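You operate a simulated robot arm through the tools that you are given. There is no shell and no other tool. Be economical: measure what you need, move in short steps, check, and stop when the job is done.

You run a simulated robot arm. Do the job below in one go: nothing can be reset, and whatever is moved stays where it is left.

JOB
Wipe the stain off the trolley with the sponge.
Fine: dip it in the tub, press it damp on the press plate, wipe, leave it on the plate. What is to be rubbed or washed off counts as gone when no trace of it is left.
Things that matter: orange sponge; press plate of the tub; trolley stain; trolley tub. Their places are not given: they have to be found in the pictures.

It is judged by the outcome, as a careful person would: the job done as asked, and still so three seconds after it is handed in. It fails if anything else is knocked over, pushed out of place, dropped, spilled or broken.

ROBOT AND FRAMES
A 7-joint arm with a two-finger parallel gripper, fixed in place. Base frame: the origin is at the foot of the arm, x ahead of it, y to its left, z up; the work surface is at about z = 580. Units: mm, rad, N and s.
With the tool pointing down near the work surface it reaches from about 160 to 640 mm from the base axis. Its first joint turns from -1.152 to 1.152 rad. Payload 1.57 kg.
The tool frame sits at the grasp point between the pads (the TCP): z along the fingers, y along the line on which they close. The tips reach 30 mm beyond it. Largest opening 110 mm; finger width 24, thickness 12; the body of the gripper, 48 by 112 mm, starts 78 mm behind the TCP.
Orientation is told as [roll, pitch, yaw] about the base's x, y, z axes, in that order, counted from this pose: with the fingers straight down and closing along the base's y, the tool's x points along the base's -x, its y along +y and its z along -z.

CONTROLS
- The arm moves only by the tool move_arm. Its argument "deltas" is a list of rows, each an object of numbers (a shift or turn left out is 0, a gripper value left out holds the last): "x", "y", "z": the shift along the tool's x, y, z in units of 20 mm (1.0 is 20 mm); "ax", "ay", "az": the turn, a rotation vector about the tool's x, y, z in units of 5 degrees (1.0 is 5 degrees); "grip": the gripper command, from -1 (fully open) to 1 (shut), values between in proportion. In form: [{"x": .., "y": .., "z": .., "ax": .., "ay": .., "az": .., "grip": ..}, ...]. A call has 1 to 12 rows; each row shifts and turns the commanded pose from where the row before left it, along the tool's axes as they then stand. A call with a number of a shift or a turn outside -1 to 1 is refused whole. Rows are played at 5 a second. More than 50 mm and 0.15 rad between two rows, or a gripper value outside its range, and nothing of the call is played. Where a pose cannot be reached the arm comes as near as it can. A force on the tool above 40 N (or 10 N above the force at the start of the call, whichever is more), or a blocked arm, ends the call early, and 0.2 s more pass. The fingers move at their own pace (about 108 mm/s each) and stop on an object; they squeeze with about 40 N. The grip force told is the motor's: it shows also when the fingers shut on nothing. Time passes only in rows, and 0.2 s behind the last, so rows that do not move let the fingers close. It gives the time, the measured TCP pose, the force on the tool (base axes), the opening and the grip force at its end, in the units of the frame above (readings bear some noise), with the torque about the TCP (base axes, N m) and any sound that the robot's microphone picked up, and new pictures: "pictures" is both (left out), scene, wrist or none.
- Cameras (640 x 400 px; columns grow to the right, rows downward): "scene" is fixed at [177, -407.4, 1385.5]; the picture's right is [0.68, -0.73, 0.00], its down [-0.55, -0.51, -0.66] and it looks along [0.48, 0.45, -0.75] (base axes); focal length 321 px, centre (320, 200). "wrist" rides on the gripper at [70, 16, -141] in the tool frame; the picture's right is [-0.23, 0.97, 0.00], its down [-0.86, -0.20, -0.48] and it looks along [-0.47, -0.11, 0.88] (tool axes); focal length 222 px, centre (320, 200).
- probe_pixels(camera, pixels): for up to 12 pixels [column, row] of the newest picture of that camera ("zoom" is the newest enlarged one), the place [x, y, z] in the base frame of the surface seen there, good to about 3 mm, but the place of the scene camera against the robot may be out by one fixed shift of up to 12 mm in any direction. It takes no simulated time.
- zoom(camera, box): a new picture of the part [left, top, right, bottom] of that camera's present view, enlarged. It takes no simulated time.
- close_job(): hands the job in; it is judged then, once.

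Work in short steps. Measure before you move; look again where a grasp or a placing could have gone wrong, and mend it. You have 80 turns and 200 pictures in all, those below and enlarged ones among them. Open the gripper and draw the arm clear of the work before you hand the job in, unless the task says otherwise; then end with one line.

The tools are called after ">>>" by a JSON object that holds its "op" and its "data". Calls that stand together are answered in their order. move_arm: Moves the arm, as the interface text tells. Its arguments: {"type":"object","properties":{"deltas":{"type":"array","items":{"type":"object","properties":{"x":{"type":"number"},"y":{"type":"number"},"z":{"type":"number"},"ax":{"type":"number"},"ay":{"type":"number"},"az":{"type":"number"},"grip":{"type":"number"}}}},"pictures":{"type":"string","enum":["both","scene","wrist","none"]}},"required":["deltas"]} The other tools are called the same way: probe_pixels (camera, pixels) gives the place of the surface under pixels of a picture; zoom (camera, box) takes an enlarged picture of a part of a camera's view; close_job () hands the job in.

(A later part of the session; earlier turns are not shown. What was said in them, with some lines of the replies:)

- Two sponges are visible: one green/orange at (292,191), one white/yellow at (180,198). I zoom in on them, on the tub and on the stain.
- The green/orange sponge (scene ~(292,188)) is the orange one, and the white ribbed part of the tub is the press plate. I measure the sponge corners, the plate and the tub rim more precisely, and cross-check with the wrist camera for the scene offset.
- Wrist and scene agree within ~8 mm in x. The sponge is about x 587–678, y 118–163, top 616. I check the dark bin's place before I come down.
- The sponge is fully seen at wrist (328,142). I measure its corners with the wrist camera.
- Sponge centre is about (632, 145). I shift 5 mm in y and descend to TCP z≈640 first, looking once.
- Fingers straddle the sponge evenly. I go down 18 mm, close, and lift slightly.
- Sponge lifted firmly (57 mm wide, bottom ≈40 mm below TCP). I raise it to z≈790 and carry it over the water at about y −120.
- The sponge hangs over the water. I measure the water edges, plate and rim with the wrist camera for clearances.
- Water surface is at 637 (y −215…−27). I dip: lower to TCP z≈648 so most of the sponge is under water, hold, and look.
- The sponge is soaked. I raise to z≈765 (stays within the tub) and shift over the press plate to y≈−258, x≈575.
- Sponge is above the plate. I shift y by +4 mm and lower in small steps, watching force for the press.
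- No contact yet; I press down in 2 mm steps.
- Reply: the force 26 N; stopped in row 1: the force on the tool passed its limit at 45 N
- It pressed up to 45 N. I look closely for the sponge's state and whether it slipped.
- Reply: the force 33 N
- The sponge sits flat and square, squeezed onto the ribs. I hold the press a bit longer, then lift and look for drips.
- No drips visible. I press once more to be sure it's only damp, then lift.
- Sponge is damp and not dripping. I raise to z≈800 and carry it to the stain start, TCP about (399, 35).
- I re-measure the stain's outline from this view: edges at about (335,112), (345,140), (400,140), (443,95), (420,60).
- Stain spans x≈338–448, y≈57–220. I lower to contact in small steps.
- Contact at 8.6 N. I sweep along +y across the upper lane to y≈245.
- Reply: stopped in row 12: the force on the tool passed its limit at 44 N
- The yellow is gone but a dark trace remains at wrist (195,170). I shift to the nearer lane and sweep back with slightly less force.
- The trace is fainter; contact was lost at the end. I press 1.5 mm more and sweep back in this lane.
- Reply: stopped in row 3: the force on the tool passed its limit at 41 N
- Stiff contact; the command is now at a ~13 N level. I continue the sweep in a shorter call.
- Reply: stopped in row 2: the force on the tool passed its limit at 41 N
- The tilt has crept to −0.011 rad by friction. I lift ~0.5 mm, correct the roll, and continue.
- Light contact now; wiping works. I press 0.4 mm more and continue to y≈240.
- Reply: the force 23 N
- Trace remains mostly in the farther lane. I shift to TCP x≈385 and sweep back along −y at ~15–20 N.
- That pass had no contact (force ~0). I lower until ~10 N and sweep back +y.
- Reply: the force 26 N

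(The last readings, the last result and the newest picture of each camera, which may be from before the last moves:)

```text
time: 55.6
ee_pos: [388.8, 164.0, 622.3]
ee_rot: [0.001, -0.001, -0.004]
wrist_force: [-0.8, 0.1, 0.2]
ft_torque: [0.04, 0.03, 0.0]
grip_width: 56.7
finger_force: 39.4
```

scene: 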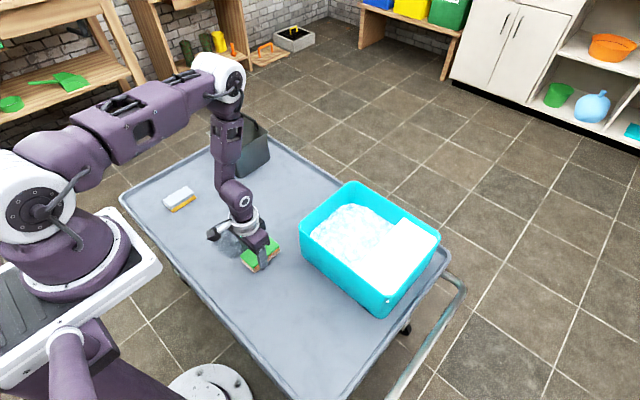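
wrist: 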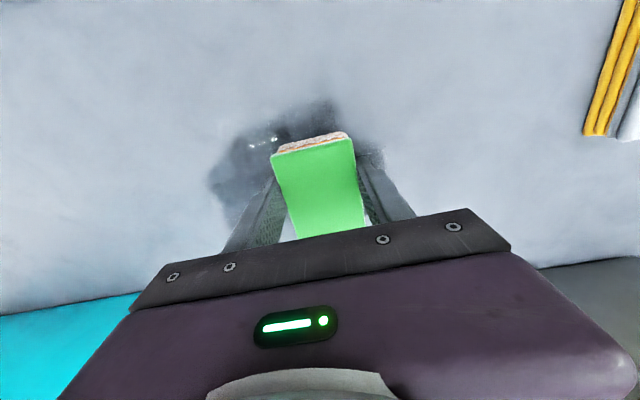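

Contact comes and goes. I zoom on the trace to understand what's left.

>>> {"op": "zoom", "data": {"camera": "wrist", "box": [190, 70, 430, 220]}}

>>> {"op": "zoom", "data": {"camera": "scene", "box": [180, 180, 300, 280]}}

```text
2.67 times, centred on (310, 145) of wrist
```

zoom: 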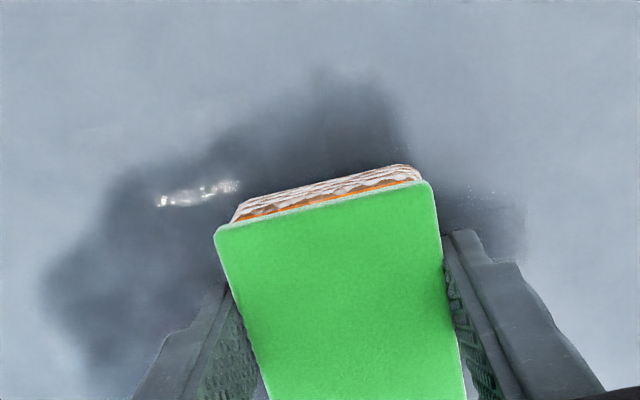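

```text
4.00 times, centred on (240, 230) of scene
```

zoom: 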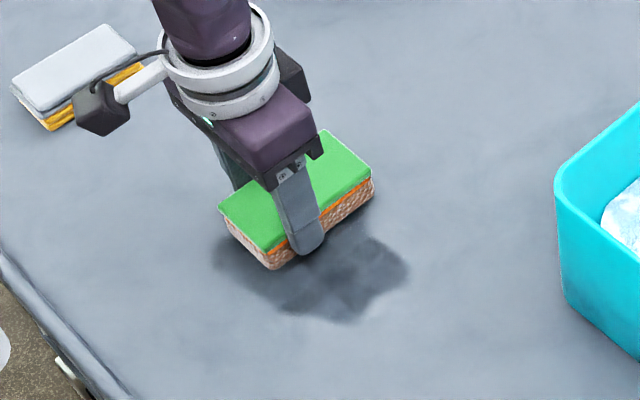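

I lift the sponge clear and look at the whole patch unobstructed.

>>> {"op": "move_arm", "data": {"deltas": [{"z": -1}, {"z": -1}, {"z": -1}, {"z": -1}, {"y": -1}, {"y": -1}, {"y": -1}, {"y": -1}, {"y": -1}, {"y": -1}, {"y": -1}]}}

>>> {"op": "zoom", "data": {"camera": "scene", "box": [180, 180, 300, 280]}}

>>> {"op": "zoom", "data": {"camera": "wrist", "box": [300, 40, 500, 200]}}

```text
time: 58.0
ee_pos: [388.0, 25.4, 699.9]
ee_rot: [0.0, -0.001, -0.002]
wrist_force: [-0.3, -0.3, -0.4]
ft_torque: [0.01, -0.01, 0.01]
grip_width: 56.5
finger_force: 39.6
```

scene: 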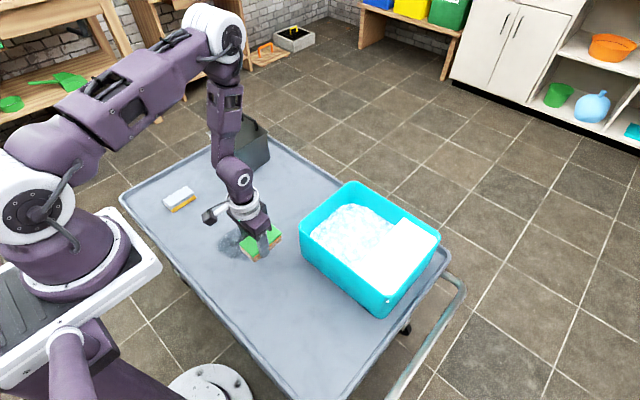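
wrist: 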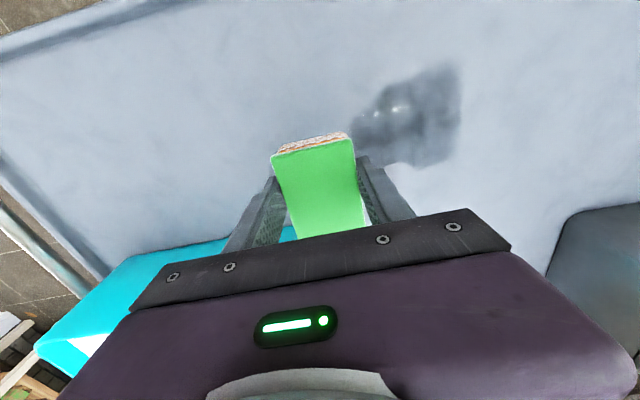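

```text
4.00 times, centred on (240, 230) of scene
```

zoom: 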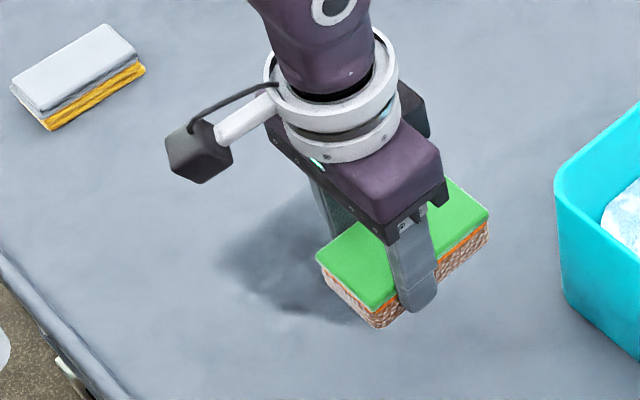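

```text
2.50 times, centred on (400, 120) of wrist
```

zoom: 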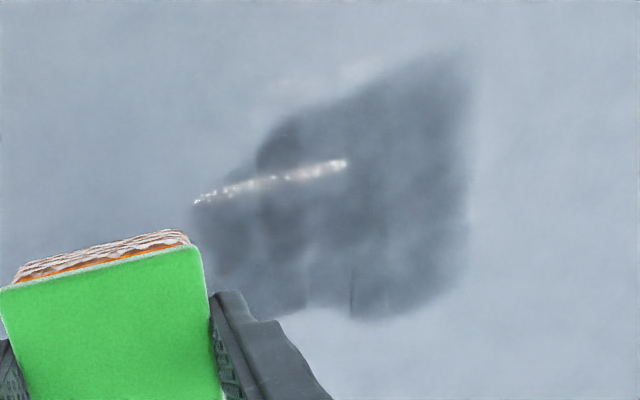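

The patch has shrunk with clean straight edges: it is being wiped away. I measure its present bounds.

>>> {"op": "probe_pixels", "data": {"camera": "zoom", "pixels": [[205, 220], [270, 145], [440, 70], [465, 170], [460, 270], [370, 315], [250, 300], [300, 240]]}}

```text
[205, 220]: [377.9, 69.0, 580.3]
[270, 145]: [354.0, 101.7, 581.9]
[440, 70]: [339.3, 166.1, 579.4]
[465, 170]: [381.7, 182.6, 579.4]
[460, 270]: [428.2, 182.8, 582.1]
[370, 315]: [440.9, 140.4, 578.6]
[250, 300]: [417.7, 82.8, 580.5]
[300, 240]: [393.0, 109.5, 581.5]
```

Remaining: x 339–441, y 69–183. I go to (375, 60) and lower to contact again.

>>> {"op": "move_arm", "data": {"deltas": [{"x": 0.65, "y": 0.9}, {"y": 0.9, "z": 0.8}, {"z": 1}, {"z": 1}, {"z": 0.9}, {"z": 0.15}, {}], "pictures": "none"}}

>>> {"op": "move_arm", "data": {"deltas": [{"z": 0.06}, {}], "pictures": "none"}}

```text
time: 59.6
ee_pos: [374.8, 61.0, 622.9]
ee_rot: [0.0, -0.001, -0.003]
wrist_force: [0.2, -0.2, 0.2]
ft_torque: [0.0, 0.02, 0.02]
grip_width: 56.4
finger_force: 40.0
```

```text
time: 60.2
ee_pos: [375.7, 60.6, 622.0]
ee_rot: [-0.001, -0.003, -0.002]
wrist_force: [0.1, 0.7, 0.0]
ft_torque: [0.0, 0.03, -0.03]
grip_width: 56.6
finger_force: 40.7
```

>>> {"op": "move_arm", "data": {"deltas": [{"z": 0.06}, {}], "pictures": "none"}}

```text
time: 60.8
ee_pos: [375.9, 61.4, 622.1]
ee_rot: [-0.001, -0.001, -0.001]
wrist_force: [-0.4, -0.3, 0.2]
ft_torque: [0.0, 0.01, 0.01]
grip_width: 56.7
finger_force: 40.0
```

>>> {"op": "move_arm", "data": {"deltas": [{"z": 0.05}, {}], "pictures": "none"}}

```text
time: 61.4
ee_pos: [374.5, 61.7, 620.4]
ee_rot: [0.0, -0.004, -0.002]
wrist_force: [-0.9, 1.1, 24.3]
ft_torque: [0.05, -0.01, -0.02]
grip_width: 56.5
finger_force: 40.3
```

At 24 N contact. I sweep +y slowly over the remaining trace.

>>> {"op": "move_arm", "data": {"deltas": [{"y": 0.5}, {"y": 0.5}, {"y": 0.5}, {"y": 0.5}], "pictures": "none"}}

>>> {"op": "move_arm", "data": {"deltas": [{"y": 0.5}, {"y": 0.5}, {"y": 0.5}], "pictures": "wrist"}}

```text
time: 62.4
ee_pos: [375.2, 100.0, 620.5]
ee_rot: [-0.003, -0.004, -0.001]
wrist_force: [0.1, -10.2, 23.8]
ft_torque: [-0.27, 0.04, 0.0]
grip_width: 56.7
finger_force: 40.1
```

```text
time: 63.0
ee_pos: [375.5, 115.3, 622.1]
ee_rot: [-0.003, -0.002, -0.003]
wrist_force: [-2.4, -1.3, 14.1]
ft_torque: [0.11, 0.12, 0.0]
grip_width: 56.6
finger_force: 39.9
stopped in row 2: the force on the tool passed its limit at 42 N (the readings are from after the stop); the commanded pose is now the measured one
```

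wrist: 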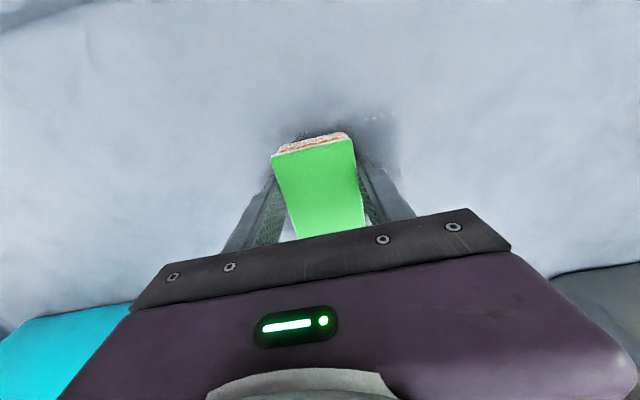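

Excellent: everything left of the sponge is clean now. I continue +y at this contact force.

>>> {"op": "move_arm", "data": {"deltas": [{"y": 0.5, "z": -0.01}, {"y": 0.5}, {"y": 0.5}, {"y": 0.5}], "pictures": "none"}}

>>> {"op": "move_arm", "data": {"deltas": [{"y": 0.5}, {"y": 0.5}, {"y": 0.5}, {"y": 0.5}, {"y": 0.5}], "pictures": "wrist"}}

```text
time: 64.0
ee_pos: [375.4, 155.8, 620.8]
ee_rot: [-0.001, -0.001, -0.003]
wrist_force: [-0.4, -0.8, 0.1]
ft_torque: [0.0, 0.04, -0.02]
grip_width: 56.7
finger_force: 39.9
```

```text
time: 65.2
ee_pos: [376.4, 205.9, 621.7]
ee_rot: [-0.002, -0.002, -0.003]
wrist_force: [0.1, -0.2, -0.4]
ft_torque: [-0.01, -0.01, -0.02]
grip_width: 56.5
finger_force: 39.8
```

wrist: 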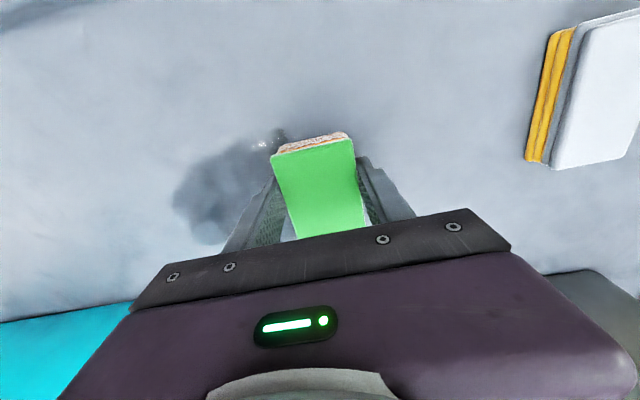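

Contact was lost in the last stretch; a patch remains at wrist (230,185). I press down here and sweep back −y.

>>> {"op": "probe_pixels", "data": {"camera": "wrist", "pixels": [[175, 190], [185, 170], [230, 150], [280, 132], [205, 243], [180, 215]]}}

>>> {"op": "move_arm", "data": {"deltas": [{"z": 0.04}, {}], "pictures": "none"}}

```text
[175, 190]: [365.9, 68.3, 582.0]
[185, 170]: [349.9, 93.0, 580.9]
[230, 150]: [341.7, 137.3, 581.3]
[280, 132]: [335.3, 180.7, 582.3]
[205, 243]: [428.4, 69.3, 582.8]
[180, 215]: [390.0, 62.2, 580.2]
```

```text
time: 65.8
ee_pos: [376.5, 206.2, 620.5]
ee_rot: [-0.001, -0.003, -0.004]
wrist_force: [-2.7, 0.8, 20.6]
ft_torque: [0.09, 0.06, -0.04]
grip_width: 56.6
finger_force: 40.0
```

>>> {"op": "move_arm", "data": {"deltas": [{"y": -0.5}, {"y": -0.5}, {"y": -0.5}, {"y": -0.5}], "pictures": "wrist"}}

```text
time: 66.8
ee_pos: [377.6, 167.0, 619.4]
ee_rot: [-0.001, -0.004, -0.001]
wrist_force: [1.2, 11.7, 23.5]
ft_torque: [0.46, -0.18, 0.13]
grip_width: 56.3
finger_force: 39.9
```

wrist: 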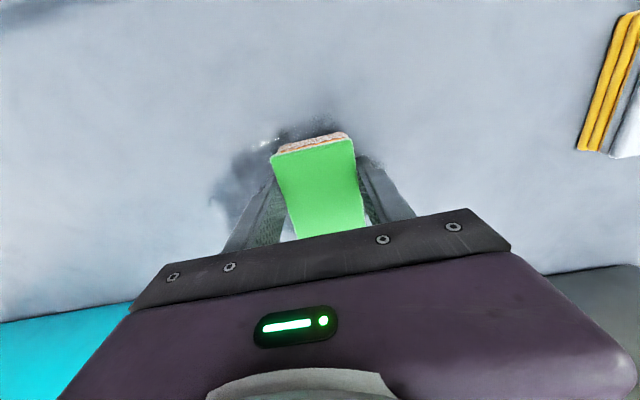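

Good contact (23 N, friction 12 N). I continue −y.

>>> {"op": "move_arm", "data": {"deltas": [{"y": -0.5}, {"y": -0.5}, {"y": -0.5}, {"y": -0.5}], "pictures": "none"}}

>>> {"op": "move_arm", "data": {"deltas": [{"y": -0.5}, {"y": -0.5}, {"y": -0.5}, {"y": -0.5}], "pictures": "wrist"}}

```text
time: 67.5
ee_pos: [375.0, 142.8, 620.3]
ee_rot: [-0.003, -0.002, -0.004]
wrist_force: [-1.9, 0.0, 11.8]
ft_torque: [-0.03, 0.08, 0.01]
grip_width: 56.4
finger_force: 40.2
stopped in row 3: the force on the tool passed its limit at 41 N (the readings are from after the stop); the commanded pose is now the measured one
```

```text
time: 68.5
ee_pos: [376.0, 101.9, 620.5]
ee_rot: [-0.001, -0.002, -0.003]
wrist_force: [1.7, 8.0, 19.0]
ft_torque: [0.32, -0.1, 0.03]
grip_width: 56.5
finger_force: 40.4
```

wrist: 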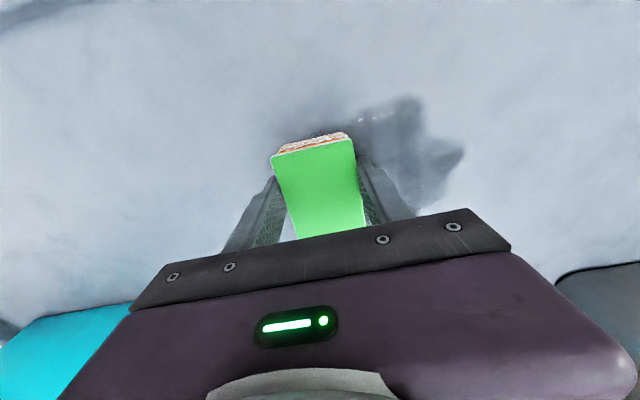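

The dark film reappeared at the far tip where I'd just wiped, so it looks like a wet sheen that dries. I lift clear, move aside and wait to watch it.

>>> {"op": "move_arm", "data": {"deltas": [{"z": -1}, {"z": -1}, {"z": -1}, {"z": -1}, {"y": -1, "z": -1}, {"y": -1, "z": -1}, {"y": -1, "z": -1}, {"y": -1, "z": -1}, {"y": -1}, {"y": -1}]}}

>>> {"op": "move_arm", "data": {"deltas": [{}, {}, {}, {}, {}, {}, {}, {}, {}, {}, {}, {}]}}

```text
time: 70.8
ee_pos: [374.3, -17.6, 779.8]
ee_rot: [-0.001, -0.003, -0.005]
wrist_force: [0.3, 0.6, -0.2]
ft_torque: [-0.02, -0.02, 0.02]
grip_width: 56.5
finger_force: 40.0
```

scene: 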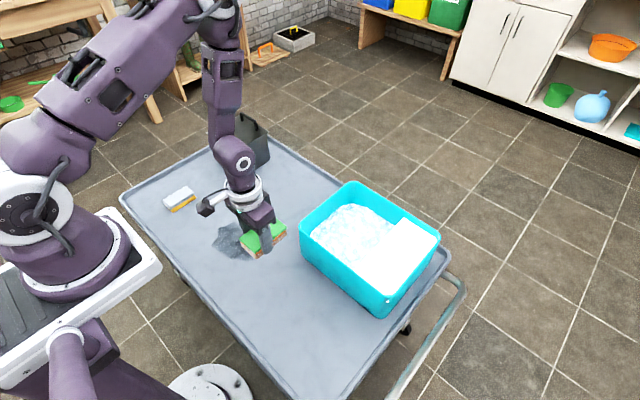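
wrist: 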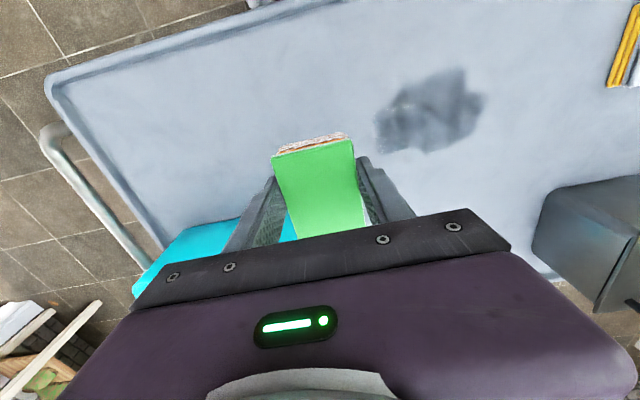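

```text
time: 73.3
ee_pos: [374.5, -16.6, 779.7]
ee_rot: [0.0, -0.003, -0.003]
wrist_force: [-0.8, -0.8, -0.9]
ft_torque: [-0.04, 0.02, 0.0]
grip_width: 56.7
finger_force: 39.4
```

scene: 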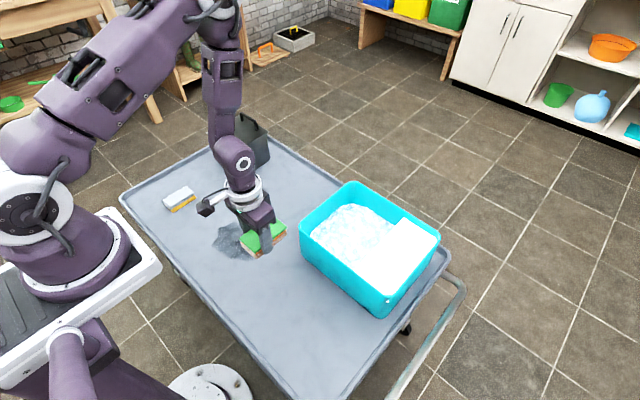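
wrist: 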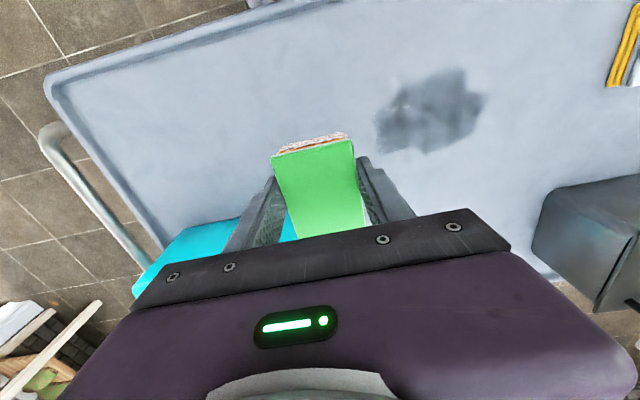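

It doesn't fade in 2.5 s. I zoom and probe the patch's bounds to compare with the earlier ones.

>>> {"op": "zoom", "data": {"camera": "wrist", "box": [340, 40, 520, 180]}}

>>> {"op": "probe_pixels", "data": {"camera": "wrist", "pixels": [[376, 118], [380, 150], [428, 153], [470, 128], [484, 98], [462, 70], [420, 82], [395, 92]]}}

>>> {"op": "zoom", "data": {"camera": "scene", "box": [180, 180, 300, 280]}}

```text
2.86 times, centred on (430, 110) of wrist
```

zoom: 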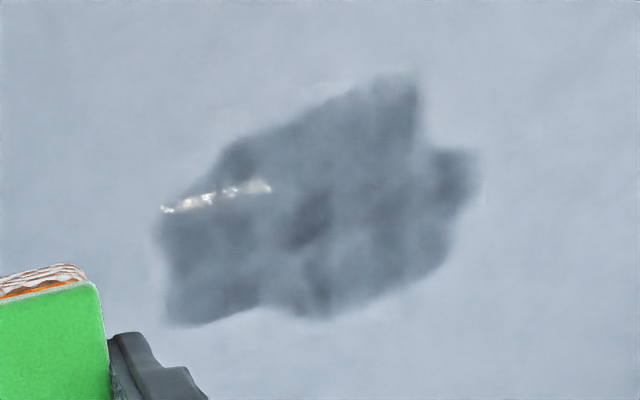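

```text
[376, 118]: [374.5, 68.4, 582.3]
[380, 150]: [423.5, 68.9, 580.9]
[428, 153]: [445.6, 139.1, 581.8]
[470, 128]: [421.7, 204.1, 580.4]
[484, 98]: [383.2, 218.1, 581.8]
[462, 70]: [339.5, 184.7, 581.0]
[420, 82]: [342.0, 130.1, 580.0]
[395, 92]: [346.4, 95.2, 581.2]
```

```text
4.00 times, centred on (240, 230) of scene
```

zoom: 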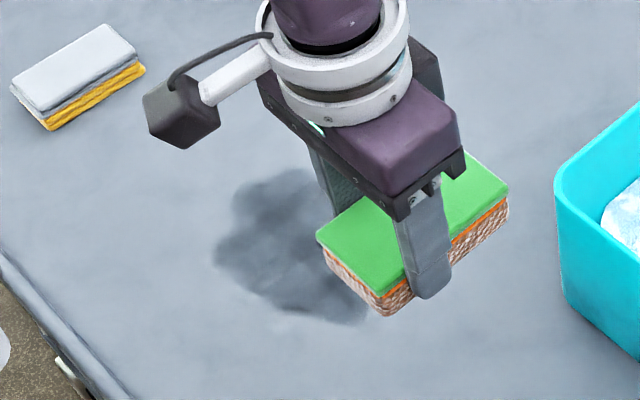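

The film is glossy (glints), bounded to the old stain's outline and re-formed where freshly wiped. I wait ~10 s more to see whether it dries.

>>> {"op": "move_arm", "data": {"deltas": [{}, {}, {}, {}, {}, {}, {}, {}, {}, {}, {}, {}], "pictures": "none"}}

>>> {"op": "move_arm", "data": {"deltas": [{}, {}, {}, {}, {}, {}, {}, {}, {}, {}, {}, {}], "pictures": "none"}}

>>> {"op": "move_arm", "data": {"deltas": [{}, {}, {}, {}, {}, {}, {}, {}, {}, {}, {}, {}], "pictures": "none"}}

>>> {"op": "move_arm", "data": {"deltas": [{}, {}, {}, {}, {}, {}, {}, {}, {}, {}, {}, {}], "pictures": "wrist"}}

>>> {"op": "zoom", "data": {"camera": "wrist", "box": [340, 40, 520, 180]}}

```text
time: 76.0
ee_pos: [375.7, -17.3, 780.4]
ee_rot: [0.0, -0.002, -0.003]
wrist_force: [0.2, -0.1, -0.4]
ft_torque: [0.01, 0.02, -0.02]
grip_width: 56.6
finger_force: 40.7
```

```text
time: 78.5
ee_pos: [375.2, -16.4, 780.4]
ee_rot: [0.0, -0.004, -0.002]
wrist_force: [-0.3, -0.3, -0.3]
ft_torque: [0.01, 0.02, 0.03]
grip_width: 56.8
finger_force: 39.5
```

```text
time: 81.2
ee_pos: [374.1, -15.5, 779.5]
ee_rot: [0.0, -0.005, -0.005]
wrist_force: [-0.6, 0.3, -0.5]
ft_torque: [0.01, 0.0, -0.01]
grip_width: 56.4
finger_force: 40.0
```

```text
time: 83.8
ee_pos: [375.7, -16.6, 780.4]
ee_rot: [0.002, -0.002, -0.005]
wrist_force: [-0.1, 0.3, 0.0]
ft_torque: [0.0, 0.03, 0.0]
grip_width: 56.5
finger_force: 39.8
```

wrist: 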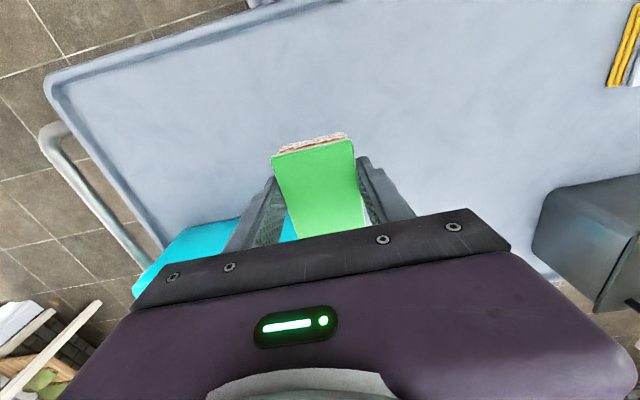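

```text
2.86 times, centred on (430, 110) of wrist
```

zoom: 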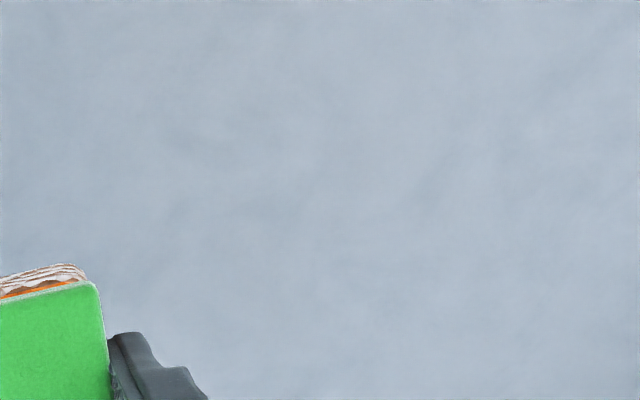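

The film dried and the surface is clean with no trace. Now I carry the sponge back over the press plate at z≈800, TCP (576, −256).

>>> {"op": "move_arm", "data": {"deltas": [{"z": -1}, {"x": -0.9, "y": -1}, {"x": -0.9, "y": -1}, {"x": -0.9, "y": -1}, {"x": -0.9, "y": -1}, {"x": -0.9, "y": -1}, {"x": -0.9, "y": -1}, {"x": -0.9, "y": -1}, {"x": -0.9, "y": -1}, {"x": -0.9, "y": -1}, {"x": -0.9, "y": -1}, {"x": -0.9, "y": -1}], "pictures": "none"}}

>>> {"op": "move_arm", "data": {"deltas": [{"y": -0.9}, {}, {}]}}

```text
time: 86.3
ee_pos: [571.9, -239.4, 802.1]
ee_rot: [-0.001, -0.005, -0.004]
wrist_force: [-0.6, -0.8, 0.0]
ft_torque: [-0.01, 0.02, 0.01]
grip_width: 56.6
finger_force: 40.5
```

```text
time: 87.2
ee_pos: [573.1, -257.3, 800.7]
ee_rot: [-0.001, -0.002, -0.004]
wrist_force: [-0.5, -0.2, -0.7]
ft_torque: [0.0, 0.01, 0.03]
grip_width: 56.6
finger_force: 40.0
```

scene: 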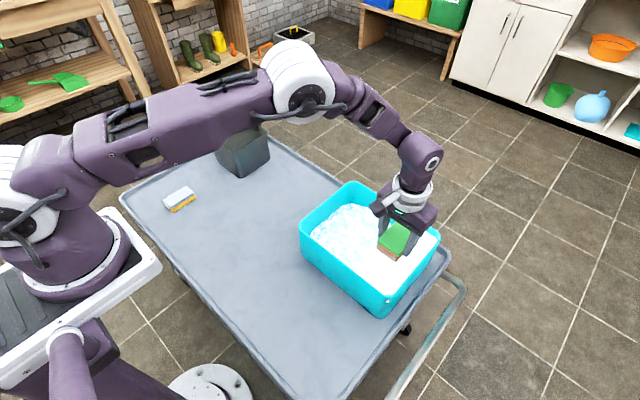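
wrist: 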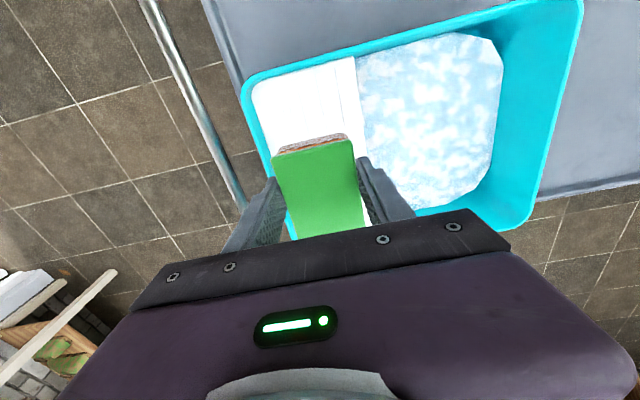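

I shift y to −253 for finger room and lower to just above contact.

>>> {"op": "move_arm", "data": {"deltas": [{"y": 0.2, "z": 0.8}, {"z": 0.8}, {"z": 0.8}, {"z": 0.6}, {"z": 0.25}, {}], "pictures": "none"}}

>>> {"op": "move_arm", "data": {"deltas": [{"z": 0.07}, {}], "pictures": "none"}}

```text
time: 88.5
ee_pos: [573.1, -252.8, 735.0]
ee_rot: [-0.002, -0.003, -0.004]
wrist_force: [0.1, 0.0, 0.5]
ft_torque: [0.03, 0.02, 0.01]
grip_width: 56.8
finger_force: 39.5
```

```text
time: 89.2
ee_pos: [572.4, -252.1, 735.3]
ee_rot: [0.0, -0.003, -0.004]
wrist_force: [0.0, 0.0, 0.4]
ft_torque: [0.0, 0.05, 0.0]
grip_width: 56.9
finger_force: 40.0
```

Still no contact; about 1 mm more, then open slightly to ~66 mm and look.

>>> {"op": "move_arm", "data": {"deltas": [{"z": 0.05}, {}], "pictures": "none"}}

>>> {"op": "move_arm", "data": {"deltas": [{"grip": -0.2}, {}, {}]}}

```text
time: 89.8
ee_pos: [572.4, -252.9, 733.5]
ee_rot: [-0.001, -0.003, -0.003]
wrist_force: [0.4, -1.2, -1.2]
ft_torque: [0.03, -0.02, -0.01]
grip_width: 56.5
finger_force: 39.7
```

```text
time: 90.5
ee_pos: [573.3, -250.7, 732.6]
ee_rot: [0.0, -0.004, -0.003]
wrist_force: [0.3, -0.7, 0.3]
ft_torque: [0.02, -0.04, 0.02]
grip_width: 66.3
finger_force: 0.1
```

scene: 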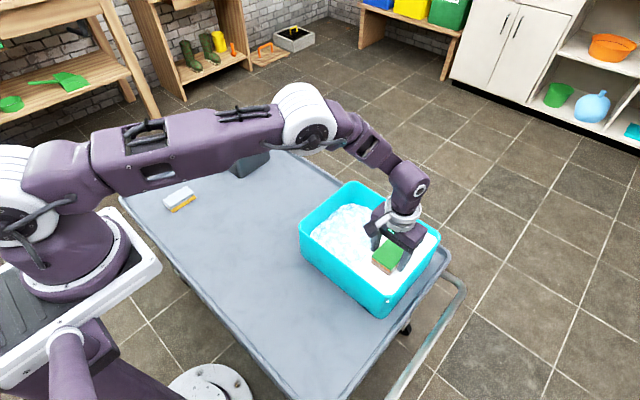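
wrist: 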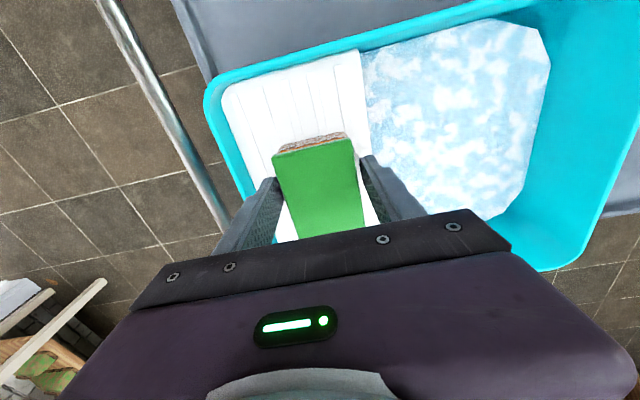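

The sponge rests on the plate with the fingers free on both sides. I raise straight up and draw back.

>>> {"op": "move_arm", "data": {"deltas": [{"z": -0.5}, {"z": -0.8}, {"z": -1}, {"z": -1}, {"z": -1}, {"z": -1}, {"z": -1}, {"z": -1}, {"z": -1, "x": 0.8}, {"x": 1, "z": -1}, {"x": 1}, {"x": 1}], "pictures": "none"}}

>>> {"op": "move_arm", "data": {"deltas": [{"x": 1, "y": 0.2}, {"x": 1}, {"x": 1}, {"x": 1}, {"x": 1}, {"grip": -1}, {}, {}]}}

>>> {"op": "zoom", "data": {"camera": "scene", "box": [140, 150, 460, 320]}}

```text
time: 93.2
ee_pos: [494.8, -252.6, 919.7]
ee_rot: [0.0, -0.004, -0.004]
wrist_force: [0.8, 0.2, 0.2]
ft_torque: [-0.02, -0.02, -0.02]
grip_width: 66.0
finger_force: 0.0
```

```text
time: 95.0
ee_pos: [397.5, -248.9, 919.7]
ee_rot: [0.0, -0.004, -0.004]
wrist_force: [0.9, 0.5, -1.3]
ft_torque: [-0.01, 0.0, 0.0]
grip_width: 110.1
finger_force: 0.1
```

scene: 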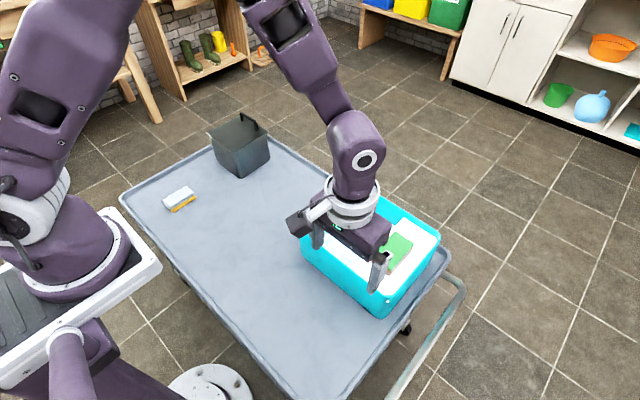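
wrist: 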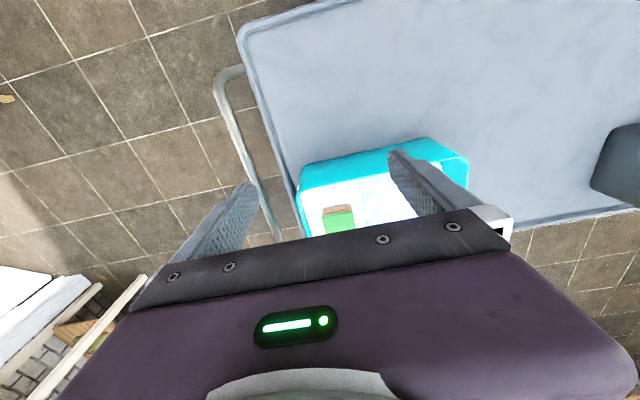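

```text
2.00 times, centred on (300, 235) of scene
```

zoom: 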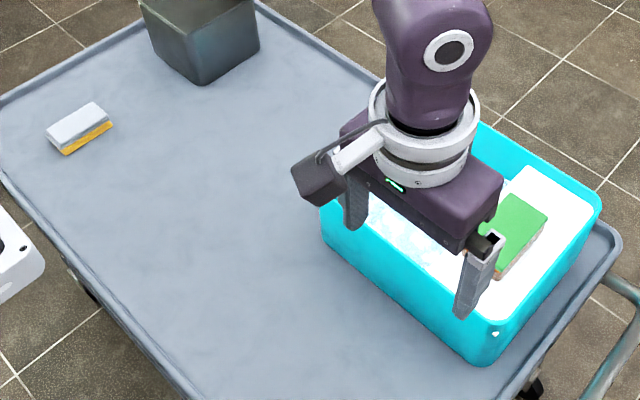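

The trolley looks clean and the sponge lies on the plate. One close look at the former stain spot before handing in.

>>> {"op": "zoom", "data": {"camera": "scene", "box": [190, 200, 290, 280]}}

```text
5.00 times, centred on (240, 240) of scene
```

zoom: 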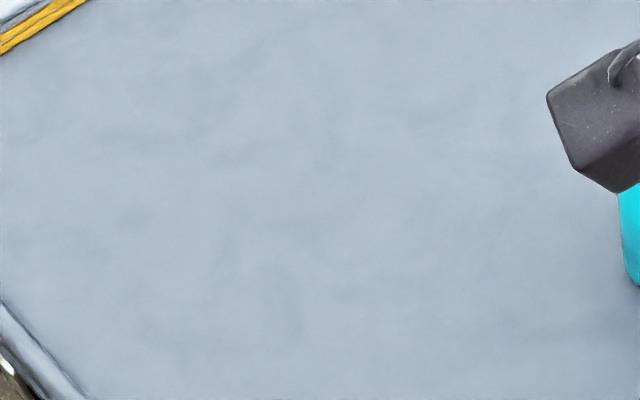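

No trace is left; the gripper is open and clear. I hand the job in.

>>> {"op": "close_job", "data": {}}

```text
The job is handed in.
```

The stain is wiped off the trolley with no trace left in the last close-up picture, and the orange sponge, dipped and pressed damp as you asked, is lying on the press plate.
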